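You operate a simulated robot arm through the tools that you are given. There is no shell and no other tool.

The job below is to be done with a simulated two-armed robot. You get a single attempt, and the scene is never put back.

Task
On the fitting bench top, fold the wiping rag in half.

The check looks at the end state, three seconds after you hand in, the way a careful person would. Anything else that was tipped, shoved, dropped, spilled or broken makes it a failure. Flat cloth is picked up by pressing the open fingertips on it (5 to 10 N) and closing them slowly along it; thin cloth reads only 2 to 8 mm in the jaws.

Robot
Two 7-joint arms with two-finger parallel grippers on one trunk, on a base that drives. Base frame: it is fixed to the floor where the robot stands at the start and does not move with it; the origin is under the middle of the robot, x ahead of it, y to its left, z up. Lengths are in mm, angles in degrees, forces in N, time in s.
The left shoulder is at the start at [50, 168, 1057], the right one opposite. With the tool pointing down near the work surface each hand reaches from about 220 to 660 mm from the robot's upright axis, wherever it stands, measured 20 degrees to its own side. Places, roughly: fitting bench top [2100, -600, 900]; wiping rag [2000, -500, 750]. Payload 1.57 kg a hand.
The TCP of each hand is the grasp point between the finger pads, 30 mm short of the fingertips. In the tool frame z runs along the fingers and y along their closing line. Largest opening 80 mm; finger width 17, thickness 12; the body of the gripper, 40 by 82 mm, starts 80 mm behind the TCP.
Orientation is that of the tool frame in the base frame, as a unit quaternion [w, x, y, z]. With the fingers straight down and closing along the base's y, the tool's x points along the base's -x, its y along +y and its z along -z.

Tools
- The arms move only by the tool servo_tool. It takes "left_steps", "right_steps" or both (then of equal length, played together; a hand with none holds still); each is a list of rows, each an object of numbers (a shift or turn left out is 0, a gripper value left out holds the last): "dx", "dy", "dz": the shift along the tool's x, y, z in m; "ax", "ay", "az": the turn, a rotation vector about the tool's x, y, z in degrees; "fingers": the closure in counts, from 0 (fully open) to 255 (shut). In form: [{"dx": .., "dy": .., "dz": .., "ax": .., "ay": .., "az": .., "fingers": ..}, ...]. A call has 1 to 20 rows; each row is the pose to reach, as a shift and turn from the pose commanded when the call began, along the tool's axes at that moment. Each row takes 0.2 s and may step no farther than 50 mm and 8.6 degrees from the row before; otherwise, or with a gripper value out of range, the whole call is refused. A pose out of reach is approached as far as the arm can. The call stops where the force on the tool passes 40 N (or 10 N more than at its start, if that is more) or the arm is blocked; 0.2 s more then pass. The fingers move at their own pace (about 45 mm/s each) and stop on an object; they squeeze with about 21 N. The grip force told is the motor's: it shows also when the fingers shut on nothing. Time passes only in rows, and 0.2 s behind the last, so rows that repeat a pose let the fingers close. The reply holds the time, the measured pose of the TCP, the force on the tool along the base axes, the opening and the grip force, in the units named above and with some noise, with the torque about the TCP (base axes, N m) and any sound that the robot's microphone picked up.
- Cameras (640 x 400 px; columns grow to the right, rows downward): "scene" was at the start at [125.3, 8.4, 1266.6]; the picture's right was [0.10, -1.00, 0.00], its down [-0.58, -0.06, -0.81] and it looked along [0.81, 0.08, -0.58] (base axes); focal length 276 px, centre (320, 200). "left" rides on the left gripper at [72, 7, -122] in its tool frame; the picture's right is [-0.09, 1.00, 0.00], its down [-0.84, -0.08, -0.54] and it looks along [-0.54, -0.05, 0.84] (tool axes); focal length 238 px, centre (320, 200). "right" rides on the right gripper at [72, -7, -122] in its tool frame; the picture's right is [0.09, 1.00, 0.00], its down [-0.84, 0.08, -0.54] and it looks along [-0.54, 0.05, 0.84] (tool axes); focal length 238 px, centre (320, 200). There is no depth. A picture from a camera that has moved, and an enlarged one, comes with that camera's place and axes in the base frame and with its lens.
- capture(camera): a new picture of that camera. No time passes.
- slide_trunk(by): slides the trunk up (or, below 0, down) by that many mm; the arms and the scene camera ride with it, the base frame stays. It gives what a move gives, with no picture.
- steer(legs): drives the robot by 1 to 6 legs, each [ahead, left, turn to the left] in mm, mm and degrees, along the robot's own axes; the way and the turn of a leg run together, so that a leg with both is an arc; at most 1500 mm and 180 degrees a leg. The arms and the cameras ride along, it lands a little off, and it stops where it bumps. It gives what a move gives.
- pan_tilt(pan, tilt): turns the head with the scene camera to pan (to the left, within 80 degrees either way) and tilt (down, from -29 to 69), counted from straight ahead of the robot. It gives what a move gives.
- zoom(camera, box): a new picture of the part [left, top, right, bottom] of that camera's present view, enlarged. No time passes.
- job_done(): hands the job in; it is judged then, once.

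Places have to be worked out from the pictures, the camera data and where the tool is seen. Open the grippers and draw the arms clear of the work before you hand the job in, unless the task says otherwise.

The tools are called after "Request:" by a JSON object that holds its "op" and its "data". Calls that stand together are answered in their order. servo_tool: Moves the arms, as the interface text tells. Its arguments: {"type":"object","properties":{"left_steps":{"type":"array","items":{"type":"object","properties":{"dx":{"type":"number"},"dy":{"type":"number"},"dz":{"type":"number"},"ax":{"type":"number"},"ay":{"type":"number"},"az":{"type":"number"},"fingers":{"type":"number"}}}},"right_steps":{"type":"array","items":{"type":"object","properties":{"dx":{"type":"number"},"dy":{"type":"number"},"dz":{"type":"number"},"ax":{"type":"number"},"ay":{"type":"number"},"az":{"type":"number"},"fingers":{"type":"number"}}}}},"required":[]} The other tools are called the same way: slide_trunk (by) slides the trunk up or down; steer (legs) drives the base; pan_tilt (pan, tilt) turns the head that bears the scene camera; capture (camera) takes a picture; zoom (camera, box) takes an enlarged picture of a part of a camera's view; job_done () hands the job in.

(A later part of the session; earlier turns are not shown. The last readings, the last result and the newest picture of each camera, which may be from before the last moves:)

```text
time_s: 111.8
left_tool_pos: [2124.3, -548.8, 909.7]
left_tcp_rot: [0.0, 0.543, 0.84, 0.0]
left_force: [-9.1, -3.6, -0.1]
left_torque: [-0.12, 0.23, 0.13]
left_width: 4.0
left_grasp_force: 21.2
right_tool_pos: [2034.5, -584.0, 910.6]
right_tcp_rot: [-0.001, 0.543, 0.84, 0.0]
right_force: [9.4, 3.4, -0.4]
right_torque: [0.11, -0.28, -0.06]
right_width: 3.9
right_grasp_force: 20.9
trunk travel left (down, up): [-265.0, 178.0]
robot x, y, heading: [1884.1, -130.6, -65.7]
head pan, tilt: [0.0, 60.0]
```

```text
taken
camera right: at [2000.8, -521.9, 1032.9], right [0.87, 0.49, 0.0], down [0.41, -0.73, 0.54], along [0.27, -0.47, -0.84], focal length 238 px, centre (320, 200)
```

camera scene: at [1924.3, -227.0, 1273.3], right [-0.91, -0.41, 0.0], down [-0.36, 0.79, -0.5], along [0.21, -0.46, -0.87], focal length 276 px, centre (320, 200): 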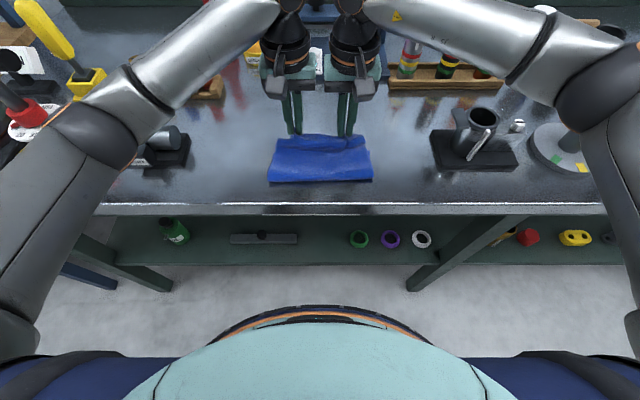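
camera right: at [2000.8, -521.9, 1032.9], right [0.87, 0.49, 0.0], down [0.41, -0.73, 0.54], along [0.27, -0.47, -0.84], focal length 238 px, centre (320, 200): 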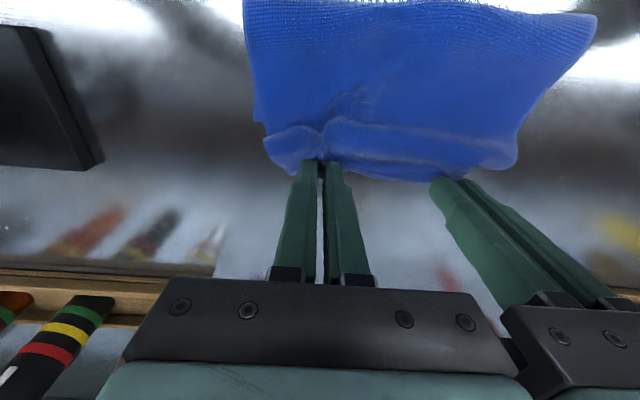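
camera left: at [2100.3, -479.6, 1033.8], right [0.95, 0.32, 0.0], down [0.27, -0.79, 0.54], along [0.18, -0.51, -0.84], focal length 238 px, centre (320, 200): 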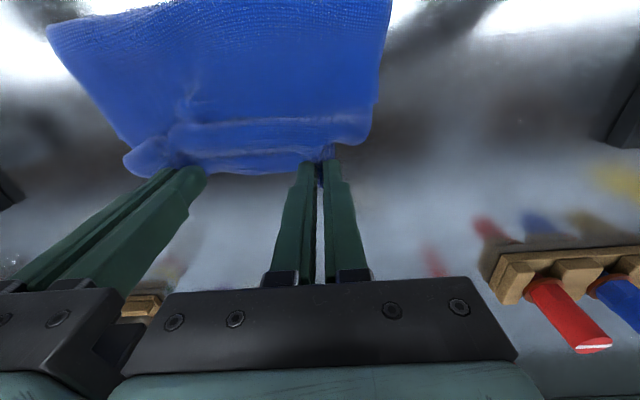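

The rag now lies folded with the held edge on the far side and the crease toward me. I zoom in to find the lower layer's edge.

Request:
{"op": "zoom", "data": {"camera": "scene", "box": [240, 110, 400, 210]}}

Request:
{"op": "zoom", "data": {"camera": "left", "box": [100, 90, 400, 230]}}

Request:
{"op": "zoom", "data": {"camera": "right", "box": [230, 60, 530, 230]}}

```text
4.00 times, centred on (320, 160) of scene
camera zoom: at [1924.3, -227.0, 1273.3], right [-0.91, -0.41, 0.0], down [-0.36, 0.79, -0.5], along [0.21, -0.46, -0.87], focal length 1102 px, centre (320, 360)
```

zoom: 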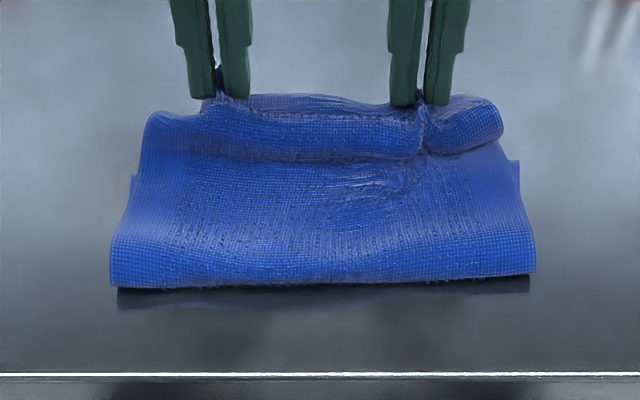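

```text
2.13 times, centred on (250, 160) of left
camera zoom: at [2100.3, -479.6, 1033.8], right [0.95, 0.32, 0.0], down [0.27, -0.79, 0.54], along [0.18, -0.51, -0.84], focal length 508 px, centre (469, 285)
```

zoom: 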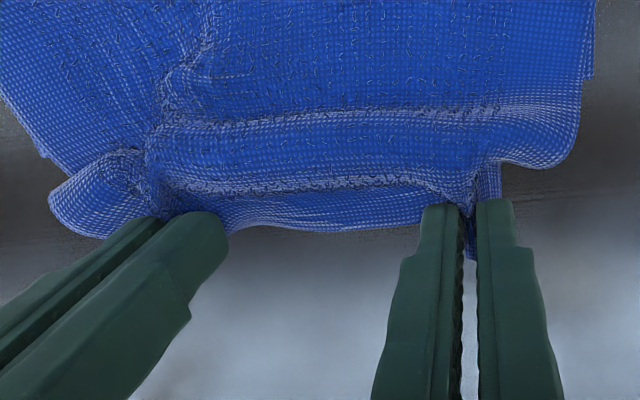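

```text
2.13 times, centred on (380, 145) of right
camera zoom: at [2000.8, -521.9, 1032.9], right [0.87, 0.49, 0.0], down [0.41, -0.73, 0.54], along [0.27, -0.47, -0.84], focal length 508 px, centre (192, 317)
```

zoom: 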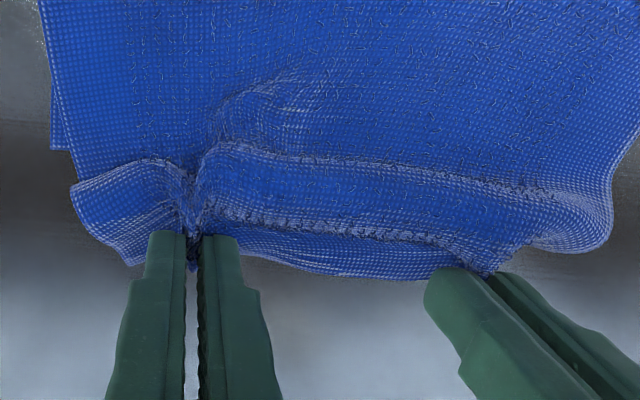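

The lower layer's edge sits at f≈338 with the crease at 273, so the lower layer is only about 65 mm and the top is too long. Still holding the edge, I pull the rag about 95 mm outward along the bench so I can then roll the crease back toward me.

Request:
{"op": "servo_tool", "data": {"left_steps": [{"dx": -0.012}, {"dx": -0.024}, {"dx": -0.036}, {"dx": -0.048}, {"dx": -0.06}, {"dx": -0.072}, {"dx": -0.084}, {"dx": -0.095}, {"dx": -0.095}], "right_steps": [{"dx": -0.012}, {"dx": -0.024}, {"dx": -0.036}, {"dx": -0.048}, {"dx": -0.06}, {"dx": -0.072}, {"dx": -0.084}, {"dx": -0.095}, {"dx": -0.095}]}}

Request:
{"op": "zoom", "data": {"camera": "scene", "box": [240, 80, 400, 210]}}

Request:
{"op": "capture", "data": {"camera": "left"}}

Request:
{"op": "capture", "data": {"camera": "right"}}

```text
time_s: 113.8
left_tool_pos: [2163.4, -636.0, 910.2]
left_tcp_rot: [0.0, 0.544, 0.839, -0.001]
left_force: [-11.2, -4.6, 0.4]
left_torque: [-0.15, 0.32, 0.13]
left_width: 4.3
left_grasp_force: 21.5
right_tool_pos: [2073.8, -671.6, 911.7]
right_tcp_rot: [0.0, 0.542, 0.84, 0.0]
right_force: [10.8, 4.3, -0.6]
right_torque: [0.12, -0.34, -0.12]
right_width: 3.9
right_grasp_force: 20.5
trunk travel left (down, up): [-265.0, 178.0]
robot x, y, heading: [1884.3, -130.8, -65.9]
head pan, tilt: [0.0, 60.0]
```

```text
3.08 times, centred on (320, 145) of scene
camera zoom: at [1924.3, -227.0, 1273.3], right [-0.91, -0.41, 0.0], down [-0.36, 0.79, -0.5], along [0.21, -0.46, -0.87], focal length 848 px, centre (320, 369)
```

zoom: 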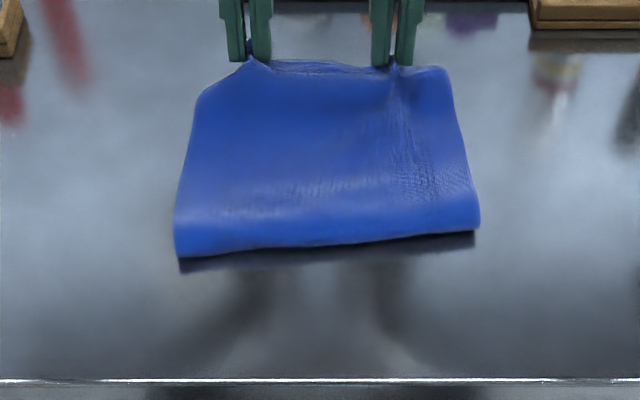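

```text
taken
camera left: at [2139.6, -566.8, 1033.7], right [0.95, 0.32, 0.0], down [0.27, -0.79, 0.54], along [0.17, -0.51, -0.84], focal length 238 px, centre (320, 200)
```

left: 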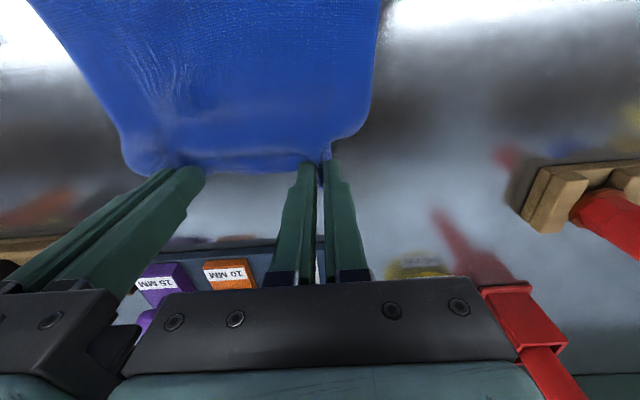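

```text
taken
camera right: at [2038.7, -609.5, 1033.3], right [0.87, 0.49, 0.0], down [0.42, -0.73, 0.54], along [0.27, -0.47, -0.84], focal length 238 px, centre (320, 200)
```

right: 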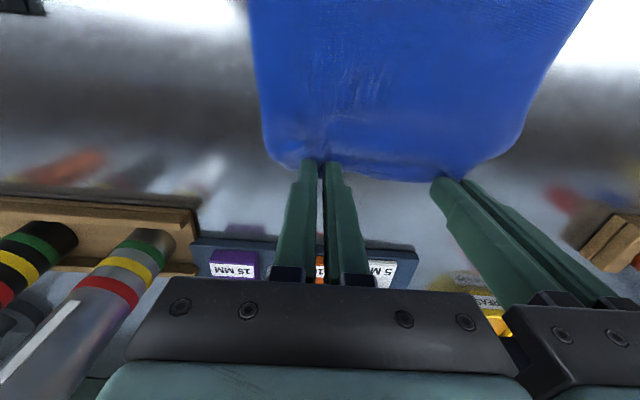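

The lower layer has skewed while sliding, so I take the rag back up to hang free, which straightens it, before laying it again more carefully.

Request:
{"op": "servo_tool", "data": {"left_steps": [{"dx": 0.003, "dz": -0.02}, {"dx": 0.006, "dz": -0.042}, {"dx": 0.01, "dz": -0.066}, {"dx": 0.014, "dz": -0.09}, {"dx": 0.018, "dz": -0.114}, {"dx": 0.022, "dz": -0.138}, {"dx": 0.026, "dz": -0.162}, {"dx": 0.03, "dz": -0.184}, {"dx": 0.034, "dz": -0.202}, {"dx": 0.036, "dz": -0.218}, {"dx": 0.036, "dz": -0.218}, {"dx": 0.036, "dz": -0.218}, {"dx": 0.036, "dz": -0.218}], "right_steps": [{"dx": 0.003, "dz": -0.02}, {"dx": 0.006, "dz": -0.042}, {"dx": 0.01, "dz": -0.066}, {"dx": 0.014, "dz": -0.09}, {"dx": 0.018, "dz": -0.113}, {"dx": 0.022, "dz": -0.136}, {"dx": 0.026, "dz": -0.159}, {"dx": 0.03, "dz": -0.18}, {"dx": 0.034, "dz": -0.197}, {"dx": 0.036, "dz": -0.211}, {"dx": 0.036, "dz": -0.211}, {"dx": 0.036, "dz": -0.211}, {"dx": 0.036, "dz": -0.211}]}}

Request:
{"op": "capture", "data": {"camera": "scene"}}

```text
time_s: 116.6
left_tool_pos: [2148.3, -602.3, 1129.0]
left_tcp_rot: [0.0, 0.543, 0.839, 0.0]
left_force: [-13.3, -5.7, -1.1]
left_torque: [-0.18, 0.39, 0.19]
left_width: 4.5
left_grasp_force: 20.9
right_tool_pos: [2059.5, -638.0, 1120.3]
right_tcp_rot: [-0.001, 0.542, 0.841, 0.0]
right_force: [13.5, 5.3, 0.9]
right_torque: [0.16, -0.45, -0.12]
right_width: 4.0
right_grasp_force: 21.5
trunk travel left (down, up): [-265.0, 178.0]
robot x, y, heading: [1883.9, -129.5, -65.5]
head pan, tilt: [0.0, 60.0]
```

```text
taken
camera scene: at [1924.4, -227.1, 1273.3], right [-0.91, -0.41, 0.0], down [-0.36, 0.79, -0.5], along [0.21, -0.46, -0.87], focal length 276 px, centre (320, 200)
```

scene: 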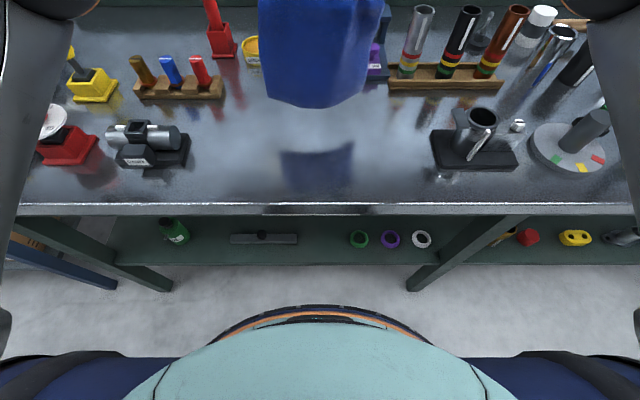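

The rag hangs straight again at f≈432. Now I swing the held edge down toward me along an arc about the lower edge, like a falling plank, so the rag lays out trailing away from me.

Request:
{"op": "servo_tool", "data": {"left_steps": [{"dx": 0.002, "dz": 0.013}, {"dx": 0.01, "dz": 0.022}, {"dx": 0.026, "dz": 0.027}, {"dx": 0.046, "dz": 0.032}, {"dx": 0.068, "dz": 0.039}, {"dx": 0.089, "dz": 0.048}, {"dx": 0.109, "dz": 0.059}, {"dx": 0.128, "dz": 0.073}, {"dx": 0.145, "dz": 0.088}, {"dx": 0.16, "dz": 0.105}, {"dx": 0.172, "dz": 0.123}, {"dx": 0.182, "dz": 0.141}, {"dx": 0.189, "dz": 0.159}, {"dx": 0.193, "dz": 0.175}, {"dx": 0.193, "dz": 0.175}, {"dx": 0.193, "dz": 0.175}], "right_steps": [{"dx": 0.002, "dz": 0.0093}, {"dx": 0.01, "dz": 0.0183}, {"dx": 0.026, "dz": 0.0233}, {"dx": 0.046, "dz": 0.0283}, {"dx": 0.068, "dz": 0.0353}, {"dx": 0.089, "dz": 0.0443}, {"dx": 0.109, "dz": 0.0553}, {"dx": 0.128, "dz": 0.0693}, {"dx": 0.145, "dz": 0.0843}, {"dx": 0.16, "dz": 0.1013}, {"dx": 0.172, "dz": 0.1193}, {"dx": 0.182, "dz": 0.1373}, {"dx": 0.189, "dz": 0.1553}, {"dx": 0.193, "dz": 0.1713}, {"dx": 0.193, "dz": 0.1713}, {"dx": 0.193, "dz": 0.1713}]}}

Request:
{"op": "capture", "data": {"camera": "scene"}}

Request:
{"op": "capture", "data": {"camera": "left"}}

Request:
{"op": "capture", "data": {"camera": "right"}}

```text
time_s: 120.0
left_tool_pos: [2066.6, -426.2, 954.2]
left_tcp_rot: [-0.001, 0.543, 0.84, 0.0]
left_force: [-10.3, -4.5, -1.4]
left_torque: [-0.12, 0.31, 0.12]
left_width: 4.2
left_grasp_force: 20.5
right_tool_pos: [1979.7, -462.0, 951.4]
right_tcp_rot: [0.0, 0.543, 0.84, 0.0]
right_force: [10.8, 4.7, 0.9]
right_torque: [0.15, -0.33, -0.09]
right_width: 3.9
right_grasp_force: 21.1
trunk travel left (down, up): [-265.0, 178.0]
robot x, y, heading: [1880.6, -132.6, -65.9]
head pan, tilt: [0.0, 60.0]
```

```text
taken
camera scene: at [1924.3, -227.0, 1273.3], right [-0.91, -0.41, 0.0], down [-0.36, 0.79, -0.5], along [0.21, -0.46, -0.87], focal length 276 px, centre (320, 200)
```

scene: 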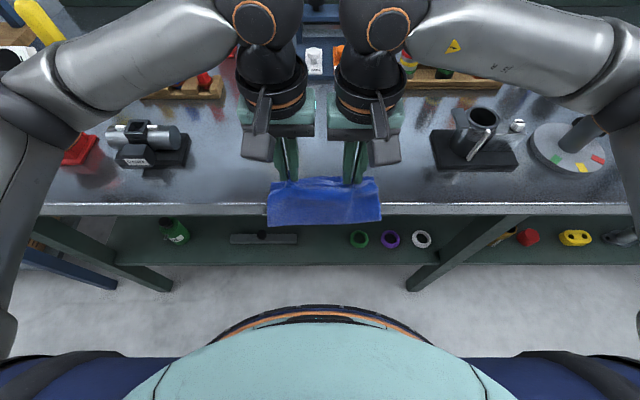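

```text
taken
camera left: at [2044.3, -357.0, 1077.2], right [0.95, 0.32, 0.0], down [0.27, -0.79, 0.54], along [0.18, -0.51, -0.84], focal length 238 px, centre (320, 200)
```

left: 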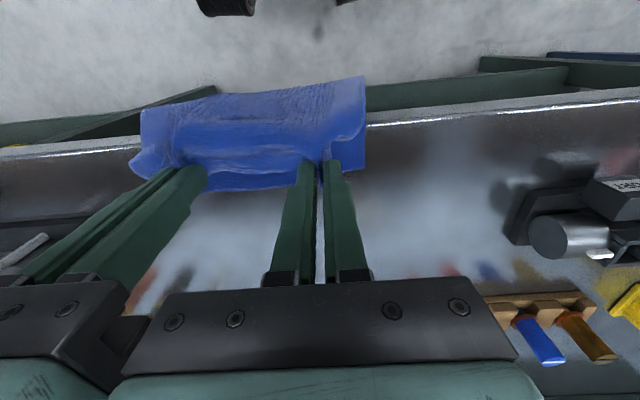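

```text
taken
camera right: at [1944.2, -400.3, 1073.4], right [0.87, 0.49, 0.0], down [0.41, -0.73, 0.54], along [0.27, -0.47, -0.84], focal length 238 px, centre (320, 200)
```

right: 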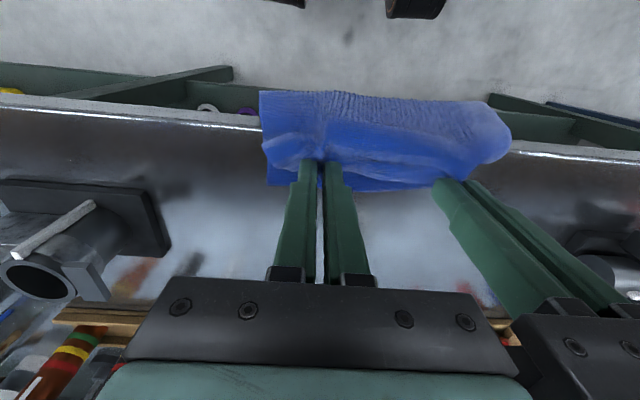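

The bench is very slippery: the lower edge slid along, and the rag now loops at the front edge. I go back up to a free hang at f≈400, then will lower almost straight down, which should feed the lower half outward in a J shape.

Request:
{"op": "servo_tool", "data": {"left_steps": [{"dx": -0.005, "dz": -0.03}, {"dx": -0.015, "dz": -0.06}, {"dx": -0.03, "dz": -0.09}, {"dx": -0.05, "dz": -0.118}, {"dx": -0.072, "dz": -0.14}, {"dx": -0.095, "dz": -0.157}, {"dx": -0.118, "dz": -0.168}, {"dx": -0.14, "dz": -0.172}, {"dx": -0.155, "dz": -0.172}, {"dx": -0.16, "dz": -0.172}, {"dx": -0.16, "dz": -0.172}, {"dx": -0.16, "dz": -0.172}, {"dx": -0.16, "dz": -0.172}], "right_steps": [{"dx": -0.005, "dz": -0.03}, {"dx": -0.015, "dz": -0.06}, {"dx": -0.03, "dz": -0.09}, {"dx": -0.05, "dz": -0.117}, {"dx": -0.072, "dz": -0.138}, {"dx": -0.095, "dz": -0.154}, {"dx": -0.118, "dz": -0.165}, {"dx": -0.14, "dz": -0.169}, {"dx": -0.155, "dz": -0.169}, {"dx": -0.16, "dz": -0.169}, {"dx": -0.16, "dz": -0.169}, {"dx": -0.16, "dz": -0.169}, {"dx": -0.16, "dz": -0.169}]}}

Request:
{"op": "servo_tool", "data": {"left_steps": [{"dx": 0.004, "dz": 0.012}, {"dx": 0.015, "dz": 0.022}, {"dx": 0.03, "dz": 0.036}, {"dx": 0.043, "dz": 0.054}, {"dx": 0.052, "dz": 0.072}, {"dx": 0.058, "dz": 0.09}, {"dx": 0.061, "dz": 0.107}, {"dx": 0.063, "dz": 0.12}, {"dx": 0.064, "dz": 0.13}, {"dx": 0.064, "dz": 0.13}, {"dx": 0.064, "dz": 0.13}], "right_steps": [{"dx": 0.004, "dz": 0.012}, {"dx": 0.015, "dz": 0.022}, {"dx": 0.03, "dz": 0.036}, {"dx": 0.043, "dz": 0.054}, {"dx": 0.052, "dz": 0.072}, {"dx": 0.058, "dz": 0.09}, {"dx": 0.061, "dz": 0.107}, {"dx": 0.063, "dz": 0.12}, {"dx": 0.064, "dz": 0.13}, {"dx": 0.064, "dz": 0.13}, {"dx": 0.064, "dz": 0.13}]}}

Request:
{"op": "capture", "data": {"camera": "scene"}}

Request:
{"op": "capture", "data": {"camera": "left"}}

Request:
{"op": "capture", "data": {"camera": "right"}}

```text
time_s: 122.8
left_tool_pos: [2133.1, -575.2, 1124.8]
left_tcp_rot: [0.0, 0.543, 0.84, 0.0]
left_force: [-6.4, -2.3, -0.2]
left_torque: [-0.09, 0.22, 0.09]
left_width: 4.1
left_grasp_force: 21.1
right_tool_pos: [2046.1, -608.4, 1119.2]
right_tcp_rot: [-0.001, 0.543, 0.84, 0.001]
right_force: [6.2, 2.9, 0.8]
right_torque: [0.08, -0.25, -0.1]
right_width: 3.6
right_grasp_force: 21.6
trunk travel left (down, up): [-265.0, 178.0]
robot x, y, heading: [1883.4, -129.2, -65.8]
head pan, tilt: [0.0, 60.0]
```

```text
time_s: 125.2
left_tool_pos: [2107.2, -516.2, 994.5]
left_tcp_rot: [0.001, 0.543, 0.84, 0.0]
left_force: [-9.4, -3.4, -1.2]
left_torque: [-0.14, 0.22, 0.14]
left_width: 3.8
left_grasp_force: 20.9
right_tool_pos: [2019.4, -550.0, 989.1]
right_tcp_rot: [-0.001, 0.542, 0.84, -0.001]
right_force: [8.4, 3.7, -0.4]
right_torque: [0.14, -0.29, -0.09]
right_width: 3.9
right_grasp_force: 20.7
trunk travel left (down, up): [-265.0, 178.0]
robot x, y, heading: [1884.2, -130.6, -65.6]
head pan, tilt: [0.0, 60.0]
```

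```text
taken
camera scene: at [1924.3, -227.0, 1273.3], right [-0.91, -0.41, 0.0], down [-0.36, 0.79, -0.5], along [0.21, -0.46, -0.87], focal length 276 px, centre (320, 200)
```

scene: 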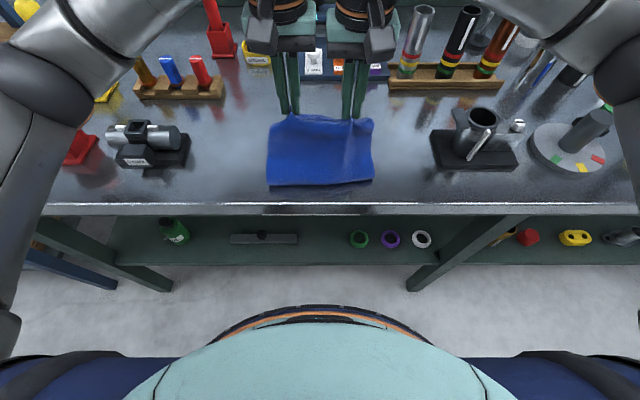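

```text
taken
camera left: at [2083.3, -445.7, 1118.4], right [0.95, 0.32, 0.0], down [0.27, -0.79, 0.54], along [0.18, -0.51, -0.84], focal length 238 px, centre (320, 200)
```

left: 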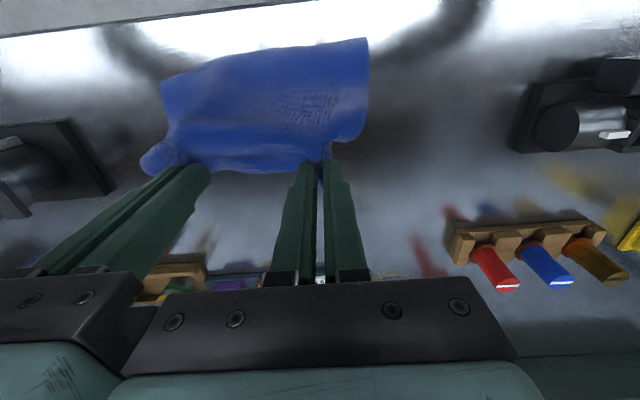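

```text
taken
camera right: at [1984.3, -489.0, 1111.1], right [0.87, 0.49, 0.0], down [0.41, -0.73, 0.54], along [0.27, -0.47, -0.84], focal length 238 px, centre (320, 200)
```

right: 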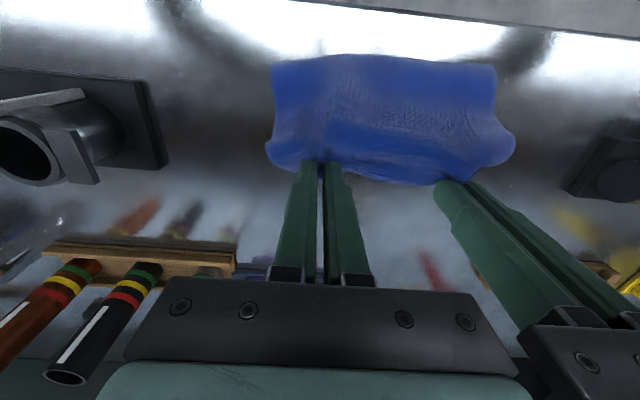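

I zoom in to see whether the lower part trails toward me or is folded under.

Request:
{"op": "zoom", "data": {"camera": "scene", "box": [240, 100, 400, 210]}}

Request:
{"op": "zoom", "data": {"camera": "left", "box": [130, 20, 400, 190]}}

Request:
{"op": "zoom", "data": {"camera": "right", "box": [250, 30, 530, 200]}}

```text
3.64 times, centred on (320, 155) of scene
camera zoom: at [1924.3, -227.0, 1273.3], right [-0.91, -0.41, 0.0], down [-0.36, 0.79, -0.5], along [0.21, -0.46, -0.87], focal length 1002 px, centre (320, 364)
```

zoom: 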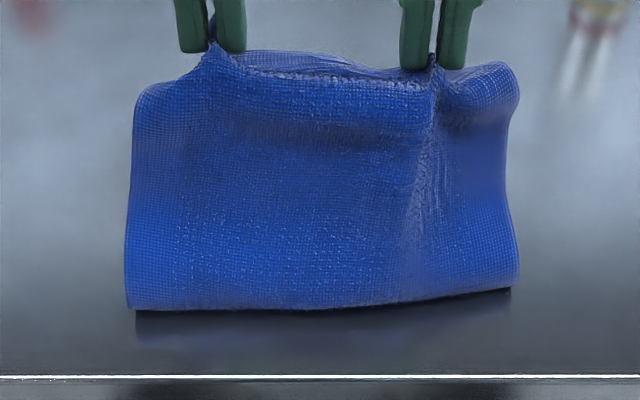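

```text
2.35 times, centred on (265, 105) of left
camera zoom: at [2083.3, -445.7, 1118.4], right [0.95, 0.32, 0.0], down [0.27, -0.79, 0.54], along [0.18, -0.51, -0.84], focal length 561 px, centre (449, 424)
```

zoom: 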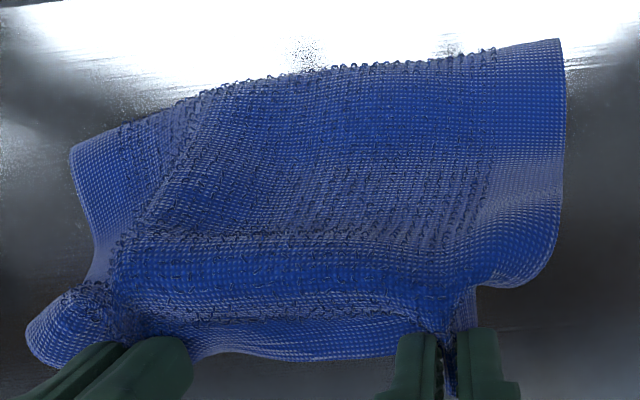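

```text
2.29 times, centred on (390, 115) of right
camera zoom: at [1984.3, -489.0, 1111.1], right [0.87, 0.49, 0.0], down [0.41, -0.73, 0.54], along [0.27, -0.47, -0.84], focal length 545 px, centre (160, 394)
```

zoom: 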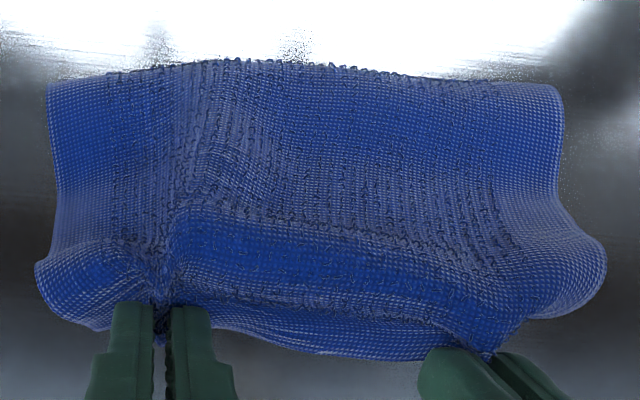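

The near boundary is a fold bulging about 75 mm toward me, so the lower layer (about 85–90 mm) is under it, reaching f≈350. I re-hang the rag farther out and lower more nearly vertically to place it where there is room to roll the crease.

Request:
{"op": "servo_tool", "data": {"left_steps": [{"dx": -0.004, "dz": -0.025}, {"dx": -0.012, "dz": -0.05}, {"dx": -0.024, "dz": -0.075}, {"dx": -0.04, "dz": -0.098}, {"dx": -0.06, "dz": -0.116}, {"dx": -0.08, "dz": -0.126}, {"dx": -0.096, "dz": -0.129}, {"dx": -0.106, "dz": -0.129}, {"dx": -0.106, "dz": -0.129}, {"dx": -0.106, "dz": -0.129}, {"dx": -0.106, "dz": -0.129}, {"dx": -0.106, "dz": -0.129}], "right_steps": [{"dx": -0.004, "dz": -0.025}, {"dx": -0.012, "dz": -0.05}, {"dx": -0.024, "dz": -0.075}, {"dx": -0.04, "dz": -0.098}, {"dx": -0.06, "dz": -0.116}, {"dx": -0.08, "dz": -0.126}, {"dx": -0.096, "dz": -0.129}, {"dx": -0.106, "dz": -0.129}, {"dx": -0.106, "dz": -0.129}, {"dx": -0.106, "dz": -0.129}, {"dx": -0.106, "dz": -0.129}, {"dx": -0.106, "dz": -0.129}]}}

Request:
{"op": "servo_tool", "data": {"left_steps": [{"dx": 0.002, "dz": 0.012}, {"dx": 0.01, "dz": 0.022}, {"dx": 0.018, "dz": 0.034}, {"dx": 0.024, "dz": 0.05}, {"dx": 0.027, "dz": 0.068}, {"dx": 0.028, "dz": 0.086}, {"dx": 0.028, "dz": 0.104}, {"dx": 0.028, "dz": 0.12}, {"dx": 0.028, "dz": 0.13}, {"dx": 0.028, "dz": 0.13}], "right_steps": [{"dx": 0.002, "dz": 0.012}, {"dx": 0.01, "dz": 0.022}, {"dx": 0.018, "dz": 0.034}, {"dx": 0.024, "dz": 0.05}, {"dx": 0.027, "dz": 0.068}, {"dx": 0.028, "dz": 0.086}, {"dx": 0.028, "dz": 0.104}, {"dx": 0.028, "dz": 0.12}, {"dx": 0.028, "dz": 0.13}, {"dx": 0.028, "dz": 0.13}]}}

Request:
{"op": "zoom", "data": {"camera": "scene", "box": [240, 60, 400, 210]}}

Request:
{"op": "capture", "data": {"camera": "left"}}

Request:
{"op": "capture", "data": {"camera": "right"}}

```text
time_s: 127.8
left_tool_pos: [2150.1, -608.5, 1124.5]
left_tcp_rot: [-0.001, 0.544, 0.839, 0.0]
left_force: [-9.0, -4.0, -1.1]
left_torque: [-0.14, 0.24, 0.13]
left_width: 4.0
left_grasp_force: 21.3
left hand out of reach, approached as far as the arm can: row 8
right_tool_pos: [2063.5, -647.1, 1118.9]
right_tcp_rot: [-0.001, 0.542, 0.84, 0.0]
right_force: [9.0, 4.3, 0.3]
right_torque: [0.14, -0.27, -0.09]
right_width: 3.7
right_grasp_force: 21.1
trunk travel left (down, up): [-265.0, 178.0]
robot x, y, heading: [1883.8, -130.5, -65.8]
head pan, tilt: [0.0, 60.0]
```

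```text
time_s: 130.0
left_tool_pos: [2139.6, -585.0, 995.0]
left_tcp_rot: [0.0, 0.544, 0.839, -0.001]
left_force: [-11.1, -5.3, -0.8]
left_torque: [-0.12, 0.39, 0.16]
left_width: 4.1
left_grasp_force: 21.1
right_tool_pos: [2051.2, -619.5, 987.3]
right_tcp_rot: [0.0, 0.543, 0.84, 0.001]
right_force: [11.6, 4.1, 0.5]
right_torque: [0.15, -0.34, -0.13]
right_width: 4.1
right_grasp_force: 21.7
trunk travel left (down, up): [-265.0, 178.0]
robot x, y, heading: [1883.7, -130.8, -65.8]
head pan, tilt: [0.0, 60.0]
```

```text
2.67 times, centred on (320, 135) of scene
camera zoom: at [1924.3, -227.0, 1273.3], right [-0.91, -0.41, 0.0], down [-0.36, 0.79, -0.5], along [0.21, -0.46, -0.87], focal length 735 px, centre (320, 373)
```

zoom: 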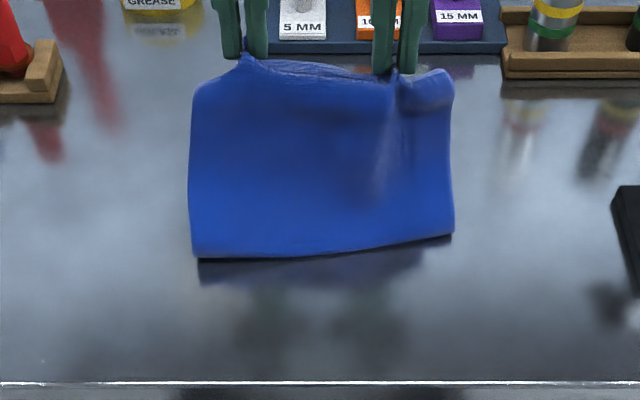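

```text
taken
camera left: at [2117.1, -516.3, 1117.7], right [0.95, 0.32, 0.0], down [0.27, -0.79, 0.54], along [0.18, -0.51, -0.84], focal length 238 px, centre (320, 200)
```

left: 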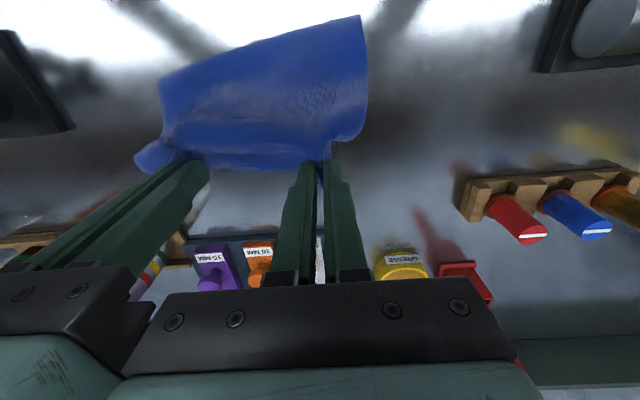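

```text
taken
camera right: at [2016.3, -558.1, 1109.7], right [0.87, 0.49, 0.0], down [0.41, -0.73, 0.54], along [0.27, -0.47, -0.84], focal length 238 px, centre (320, 200)
```

right: 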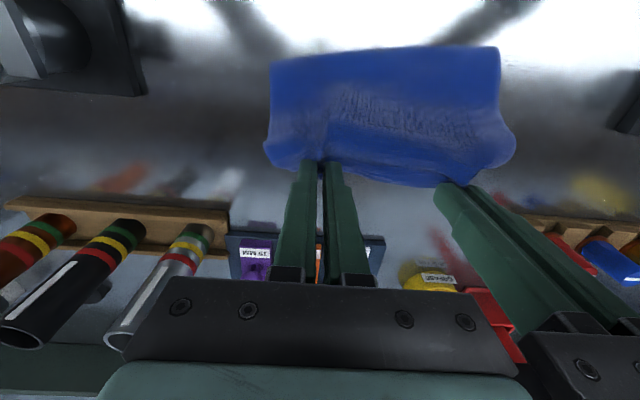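

Tips are at about (f 413, 95 up), crease at 317–335. As worked well before in mirror image, I move the held edge up and over toward me to stand above f≈300, so that more of the lower layer rolls out flat on the bench.

Request:
{"op": "servo_tool", "data": {"left_steps": [{"dx": 0.01, "dz": -0.008}, {"dx": 0.024, "dz": -0.014}, {"dx": 0.04, "dz": -0.018}, {"dx": 0.056, "dz": -0.02}, {"dx": 0.072, "dz": -0.019}, {"dx": 0.088, "dz": -0.016}, {"dx": 0.102, "dz": -0.012}, {"dx": 0.114, "dz": -0.008}, {"dx": 0.114, "dz": -0.008}, {"dx": 0.114, "dz": -0.008}], "right_steps": [{"dx": 0.01, "dz": -0.01}, {"dx": 0.024, "dz": -0.018}, {"dx": 0.04, "dz": -0.022}, {"dx": 0.056, "dz": -0.024}, {"dx": 0.072, "dz": -0.023}, {"dx": 0.088, "dz": -0.02}, {"dx": 0.102, "dz": -0.016}, {"dx": 0.114, "dz": -0.012}, {"dx": 0.114, "dz": -0.012}, {"dx": 0.114, "dz": -0.012}]}}

Request:
{"op": "zoom", "data": {"camera": "scene", "box": [240, 60, 400, 210]}}

Request:
{"op": "capture", "data": {"camera": "left"}}

Request:
{"op": "capture", "data": {"camera": "right"}}

```text
time_s: 132.2
left_tool_pos: [2090.7, -481.3, 1003.2]
left_tcp_rot: [0.0, 0.543, 0.84, 0.0]
left_force: [-9.8, -3.9, -0.7]
left_torque: [-0.14, 0.33, 0.12]
left_width: 4.2
left_grasp_force: 21.4
right_tool_pos: [2005.2, -516.3, 1001.3]
right_tcp_rot: [0.0, 0.542, 0.84, 0.0]
right_force: [9.7, 5.1, 0.1]
right_torque: [0.11, -0.34, -0.14]
right_width: 3.7
right_grasp_force: 21.1
trunk travel left (down, up): [-265.0, 178.0]
robot x, y, heading: [1881.9, -130.2, -65.8]
head pan, tilt: [0.0, 60.0]
```

```text
2.67 times, centred on (320, 135) of scene
camera zoom: at [1924.3, -227.1, 1273.3], right [-0.91, -0.41, 0.0], down [-0.36, 0.79, -0.5], along [0.21, -0.46, -0.87], focal length 735 px, centre (320, 373)
```

zoom: 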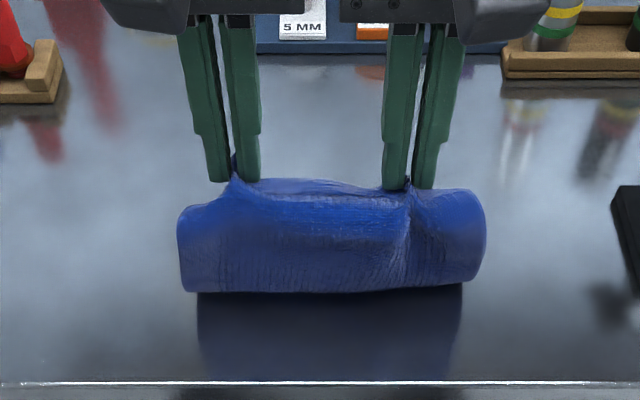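

```text
taken
camera left: at [2069.2, -411.7, 1126.2], right [0.95, 0.32, 0.0], down [0.27, -0.79, 0.54], along [0.18, -0.51, -0.84], focal length 238 px, centre (320, 200)
```

left: 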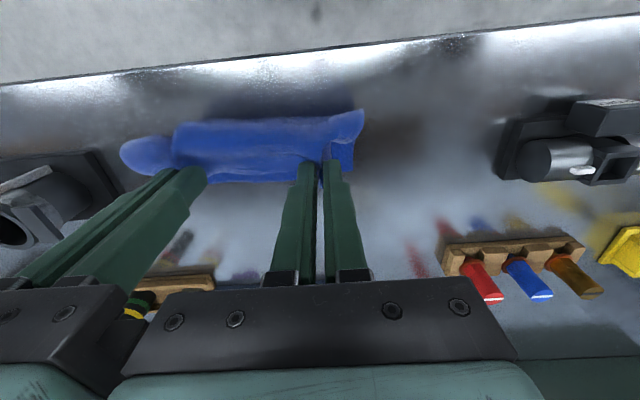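

```text
taken
camera right: at [1969.2, -455.3, 1123.3], right [0.87, 0.49, 0.0], down [0.41, -0.73, 0.54], along [0.27, -0.47, -0.84], focal length 238 px, centre (320, 200)
```

right: 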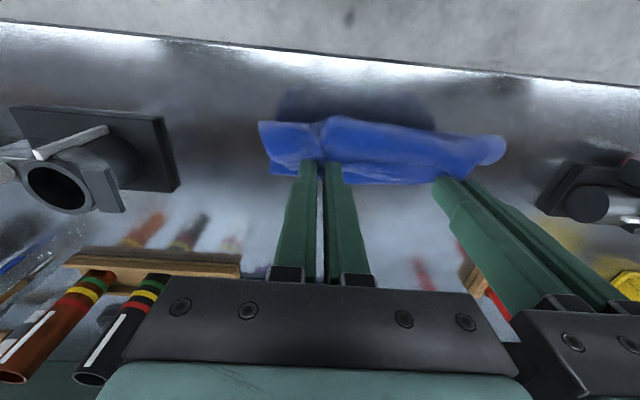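

Now I can see the lower layer's edge straight at f≈357, with a stiff loop toward me. So the right move is to set the held edge directly above it (tips to f≈348/344) and lower straight down, then flatten the loop afterwards.

Request:
{"op": "servo_tool", "data": {"left_steps": [{"dx": -0.012}, {"dx": -0.026}, {"dx": -0.038, "dz": 0.004}, {"dx": -0.046, "dz": 0.014}, {"dx": -0.048, "dz": 0.028}, {"dx": -0.048, "dz": 0.042}, {"dx": -0.048, "dz": 0.056}, {"dx": -0.048, "dz": 0.068}, {"dx": -0.048, "dz": 0.078}, {"dx": -0.048, "dz": 0.078}], "right_steps": [{"dx": -0.012}, {"dx": -0.026}, {"dx": -0.038, "dz": 0.004}, {"dx": -0.045, "dz": 0.014}, {"dx": -0.047, "dz": 0.028}, {"dx": -0.047, "dz": 0.042}, {"dx": -0.047, "dz": 0.056}, {"dx": -0.047, "dz": 0.068}, {"dx": -0.047, "dz": 0.077}, {"dx": -0.047, "dz": 0.077}]}}

Request:
{"op": "zoom", "data": {"camera": "scene", "box": [240, 80, 400, 210]}}

Request:
{"op": "zoom", "data": {"camera": "left", "box": [100, 20, 420, 220]}}

Request:
{"op": "zoom", "data": {"camera": "right", "box": [220, 20, 540, 220]}}

```text
time_s: 134.4
left_tool_pos: [2111.6, -526.3, 926.4]
left_tcp_rot: [0.0, 0.543, 0.839, 0.0]
left_force: [-11.5, -5.6, -0.1]
left_torque: [-0.14, 0.37, 0.15]
left_width: 4.3
left_grasp_force: 20.7
right_tool_pos: [2023.3, -559.8, 923.5]
right_tcp_rot: [-0.001, 0.543, 0.84, 0.001]
right_force: [10.8, 3.9, 0.6]
right_torque: [0.16, -0.35, -0.16]
right_width: 4.1
right_grasp_force: 20.8
trunk travel left (down, up): [-265.0, 178.0]
robot x, y, heading: [1880.5, -127.2, -65.6]
head pan, tilt: [0.0, 60.0]
```

```text
3.08 times, centred on (320, 145) of scene
camera zoom: at [1924.3, -227.0, 1273.3], right [-0.91, -0.41, 0.0], down [-0.36, 0.79, -0.5], along [0.21, -0.46, -0.87], focal length 848 px, centre (320, 369)
```

zoom: 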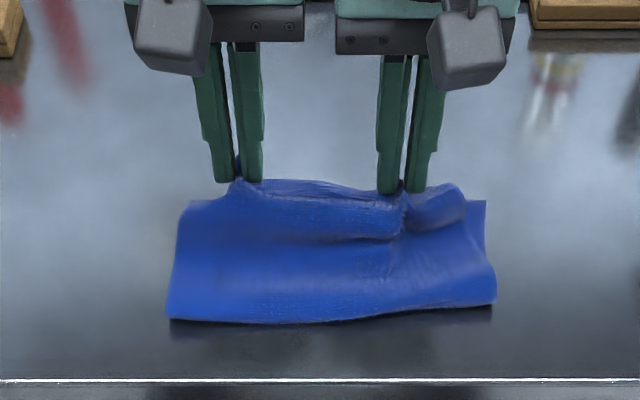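

```text
2.00 times, centred on (260, 120) of left
camera zoom: at [2089.9, -455.5, 1049.5], right [0.95, 0.32, 0.0], down [0.27, -0.79, 0.54], along [0.18, -0.51, -0.84], focal length 477 px, centre (440, 360)
```

zoom: 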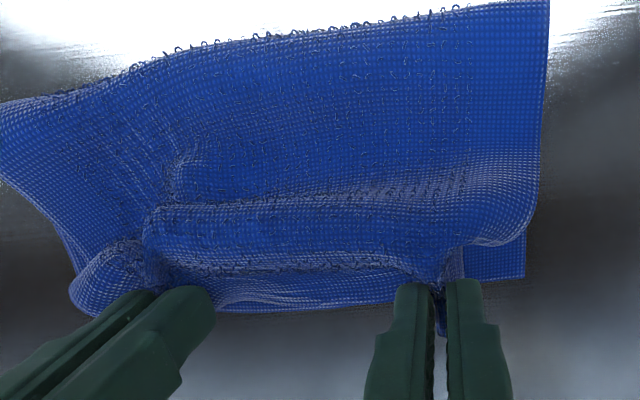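

```text
2.00 times, centred on (380, 120) of right
camera zoom: at [1989.2, -497.9, 1045.0], right [0.87, 0.49, 0.0], down [0.41, -0.73, 0.54], along [0.27, -0.47, -0.84], focal length 477 px, centre (200, 360)
```

zoom: 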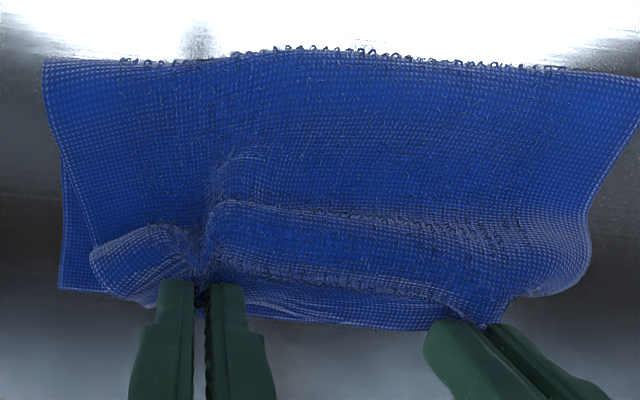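

The lower edge stayed put at f≈357 (l 84 to -102), and the held edge is right above it. I lower the last 25 mm until it presses lightly on it.

Request:
{"op": "servo_tool", "data": {"left_steps": [{"dz": 0.008}, {"dz": 0.016}, {"dz": 0.021}, {"dz": 0.025}, {"dz": 0.028}, {"dz": 0.028}], "right_steps": [{"dz": 0.007}, {"dz": 0.014}, {"dz": 0.019}, {"dz": 0.023}, {"dz": 0.026}, {"dz": 0.026}]}}

Request:
{"op": "zoom", "data": {"camera": "left", "box": [100, 20, 420, 220]}}

Request:
{"op": "zoom", "data": {"camera": "right", "box": [220, 20, 540, 220]}}

```text
time_s: 135.8
left_tool_pos: [2112.4, -524.8, 898.2]
left_tcp_rot: [0.001, 0.543, 0.84, -0.001]
left_force: [-7.4, -4.3, 2.8]
left_torque: [-0.12, 0.27, 0.1]
left_width: 4.1
left_grasp_force: 21.1
right_tool_pos: [2024.0, -559.6, 898.4]
right_tcp_rot: [0.0, 0.542, 0.84, -0.002]
right_force: [9.9, 0.1, 9.3]
right_torque: [0.07, -0.24, -0.09]
right_width: 3.8
right_grasp_force: 21.1
trunk travel left (down, up): [-265.0, 178.0]
robot x, y, heading: [1883.4, -129.5, -65.5]
head pan, tilt: [0.0, 60.0]
```

```text
2.00 times, centred on (260, 120) of left
camera zoom: at [2089.1, -455.5, 1020.8], right [0.95, 0.32, 0.0], down [0.27, -0.79, 0.54], along [0.18, -0.51, -0.84], focal length 477 px, centre (440, 360)
```

zoom: 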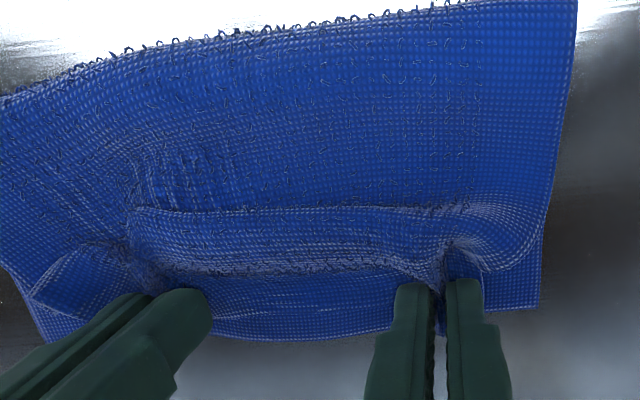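

```text
2.00 times, centred on (380, 120) of right
camera zoom: at [1989.0, -496.7, 1020.5], right [0.87, 0.49, 0.0], down [0.41, -0.73, 0.54], along [0.27, -0.47, -0.84], focal length 477 px, centre (200, 360)
```

zoom: 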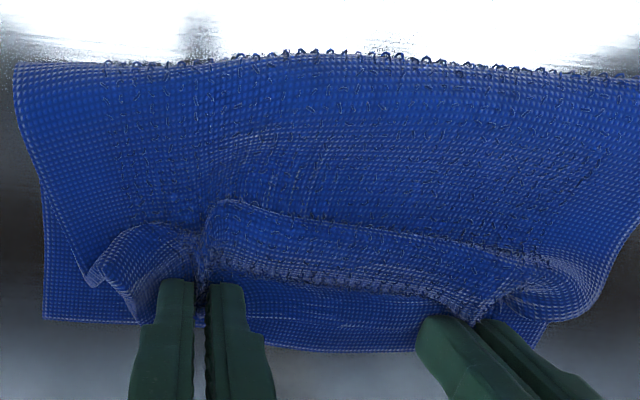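

The held edge presses on the lower one. I open both hands slowly while spreading them slightly apart, so the gathers flatten as they let go.

Request:
{"op": "servo_tool", "data": {"left_steps": [{"fingers": 250}, {"dy": 0.001, "fingers": 243}, {"dy": 0.001, "fingers": 236}, {"dy": 0.002, "fingers": 229}, {"dy": 0.002, "fingers": 222}, {"dy": 0.003, "fingers": 215}, {"dy": 0.003, "fingers": 208}, {"dy": 0.003, "fingers": 201}, {"dy": 0.004, "fingers": 194}, {"dy": 0.004, "fingers": 187}, {"dy": 0.004, "fingers": 180}, {"dy": 0.004, "fingers": 172}, {"dy": 0.004, "fingers": 166}, {"dy": 0.004, "fingers": 166}], "right_steps": [{"dz": -0.001, "fingers": 250}, {"dy": -0.001, "dz": -0.001, "fingers": 243}, {"dy": -0.002, "dz": -0.001, "fingers": 236}, {"dy": -0.003, "dz": -0.001, "fingers": 229}, {"dy": -0.004, "dz": -0.001, "fingers": 222}, {"dy": -0.005, "dz": -0.001, "fingers": 215}, {"dy": -0.006, "dz": -0.001, "fingers": 208}, {"dy": -0.007, "dz": -0.001, "fingers": 201}, {"dy": -0.008, "dz": -0.001, "fingers": 194}, {"dy": -0.009, "dz": -0.001, "fingers": 187}, {"dy": -0.01, "dz": -0.001, "fingers": 180}, {"dy": -0.011, "dz": -0.001, "fingers": 172}, {"dy": -0.012, "dz": -0.001, "fingers": 166}, {"dy": -0.012, "dz": -0.001, "fingers": 166}]}}

Request:
{"op": "zoom", "data": {"camera": "left", "box": [100, 20, 420, 220]}}

Request:
{"op": "zoom", "data": {"camera": "right", "box": [220, 20, 540, 220]}}

```text
time_s: 138.8
left_tool_pos: [2115.0, -522.6, 898.4]
left_tcp_rot: [-0.001, 0.544, 0.839, -0.001]
left_force: [-0.2, 0.8, 0.0]
left_torque: [-0.03, 0.0, 0.03]
left_width: 28.0
left_grasp_force: 0.0
right_tool_pos: [2013.7, -563.4, 898.9]
right_tcp_rot: [0.0, 0.542, 0.84, 0.0]
right_force: [2.1, -0.3, 4.3]
right_torque: [0.01, -0.05, 0.02]
right_width: 25.6
right_grasp_force: 0.1
trunk travel left (down, up): [-265.0, 178.0]
robot x, y, heading: [1883.6, -132.1, -65.5]
head pan, tilt: [0.0, 60.0]
```

```text
2.00 times, centred on (260, 120) of left
camera zoom: at [2092.9, -453.6, 1021.1], right [0.95, 0.32, 0.0], down [0.27, -0.79, 0.54], along [0.18, -0.51, -0.84], focal length 477 px, centre (440, 360)
```

zoom: 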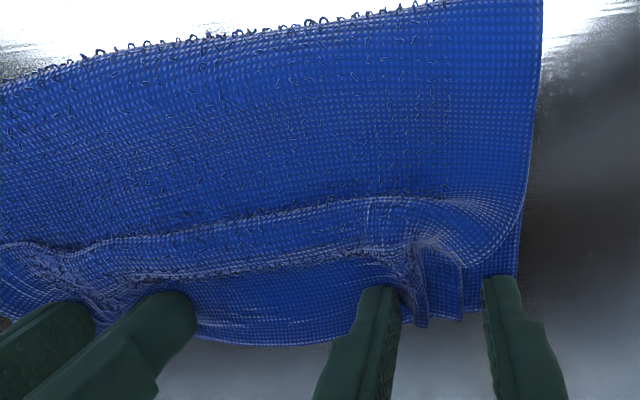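

```text
2.00 times, centred on (380, 120) of right
camera zoom: at [1977.9, -502.4, 1020.6], right [0.87, 0.49, 0.0], down [0.42, -0.73, 0.54], along [0.27, -0.47, -0.84], focal length 477 px, centre (200, 360)
```

zoom: 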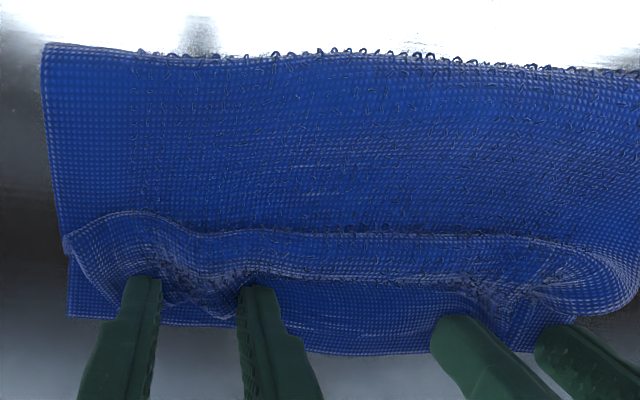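

Both hands have let go. I lift straight up to see the whole rag.

Request:
{"op": "servo_tool", "data": {"left_steps": [{"dz": -0.006}, {"dz": -0.014}, {"dz": -0.03}, {"dz": -0.06}, {"dz": -0.1}, {"dz": -0.14}, {"dz": -0.14}], "right_steps": [{"dz": -0.006}, {"dz": -0.014}, {"dz": -0.03}, {"dz": -0.06}, {"dz": -0.1}, {"dz": -0.14}, {"dz": -0.14}]}}

Request:
{"op": "zoom", "data": {"camera": "left", "box": [120, 20, 440, 220]}}

Request:
{"op": "zoom", "data": {"camera": "right", "box": [220, 20, 540, 220]}}

Request:
{"op": "zoom", "data": {"camera": "scene", "box": [240, 90, 400, 210]}}

```text
time_s: 140.4
left_tool_pos: [2116.0, -521.9, 1038.1]
left_tcp_rot: [0.0, 0.543, 0.84, 0.0]
left_force: [0.3, 0.2, 0.0]
left_torque: [-0.02, -0.02, 0.0]
left_width: 28.0
left_grasp_force: 0.0
right_tool_pos: [2015.9, -563.4, 1035.5]
right_tcp_rot: [-0.001, 0.542, 0.84, 0.001]
right_force: [0.5, -0.8, -0.3]
right_torque: [0.0, 0.0, 0.01]
right_width: 27.9
right_grasp_force: 0.2
trunk travel left (down, up): [-265.0, 178.0]
robot x, y, heading: [1883.2, -132.6, -65.8]
head pan, tilt: [0.0, 60.0]
```

```text
2.00 times, centred on (280, 120) of left
camera zoom: at [2093.2, -452.4, 1161.9], right [0.95, 0.32, 0.0], down [0.27, -0.8, 0.54], along [0.18, -0.51, -0.84], focal length 477 px, centre (400, 360)
```

zoom: 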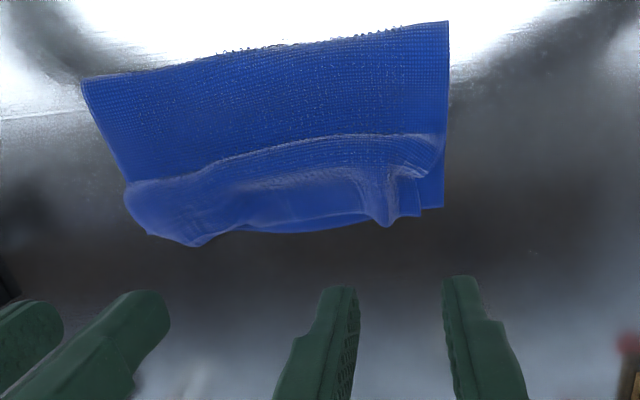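

```text
2.00 times, centred on (380, 120) of right
camera zoom: at [1980.7, -501.2, 1158.6], right [0.87, 0.49, 0.0], down [0.42, -0.73, 0.54], along [0.27, -0.47, -0.84], focal length 477 px, centre (200, 360)
```

zoom: 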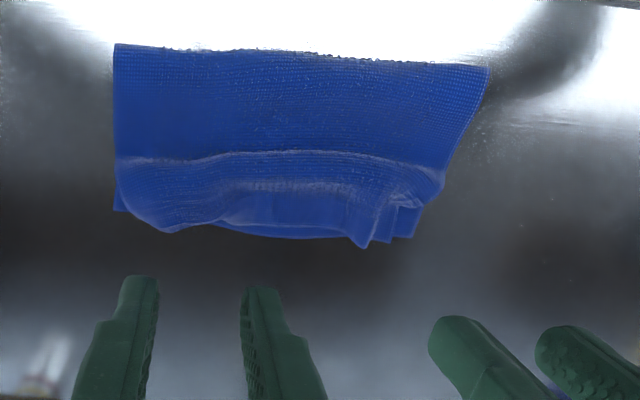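

```text
3.33 times, centred on (320, 150) of scene
camera zoom: at [1924.4, -227.2, 1273.2], right [-0.91, -0.41, 0.0], down [-0.36, 0.79, -0.5], along [0.21, -0.46, -0.87], focal length 918 px, centre (320, 367)
```

zoom: 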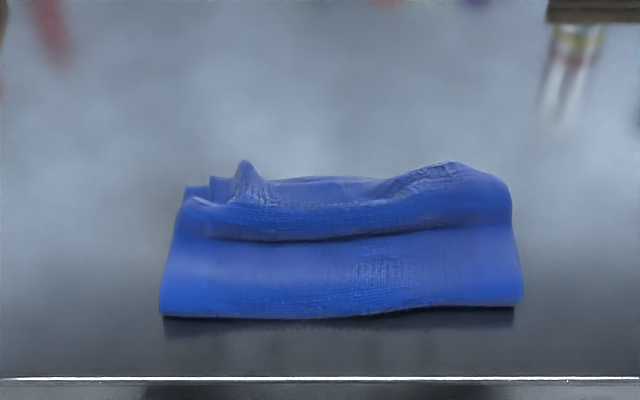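

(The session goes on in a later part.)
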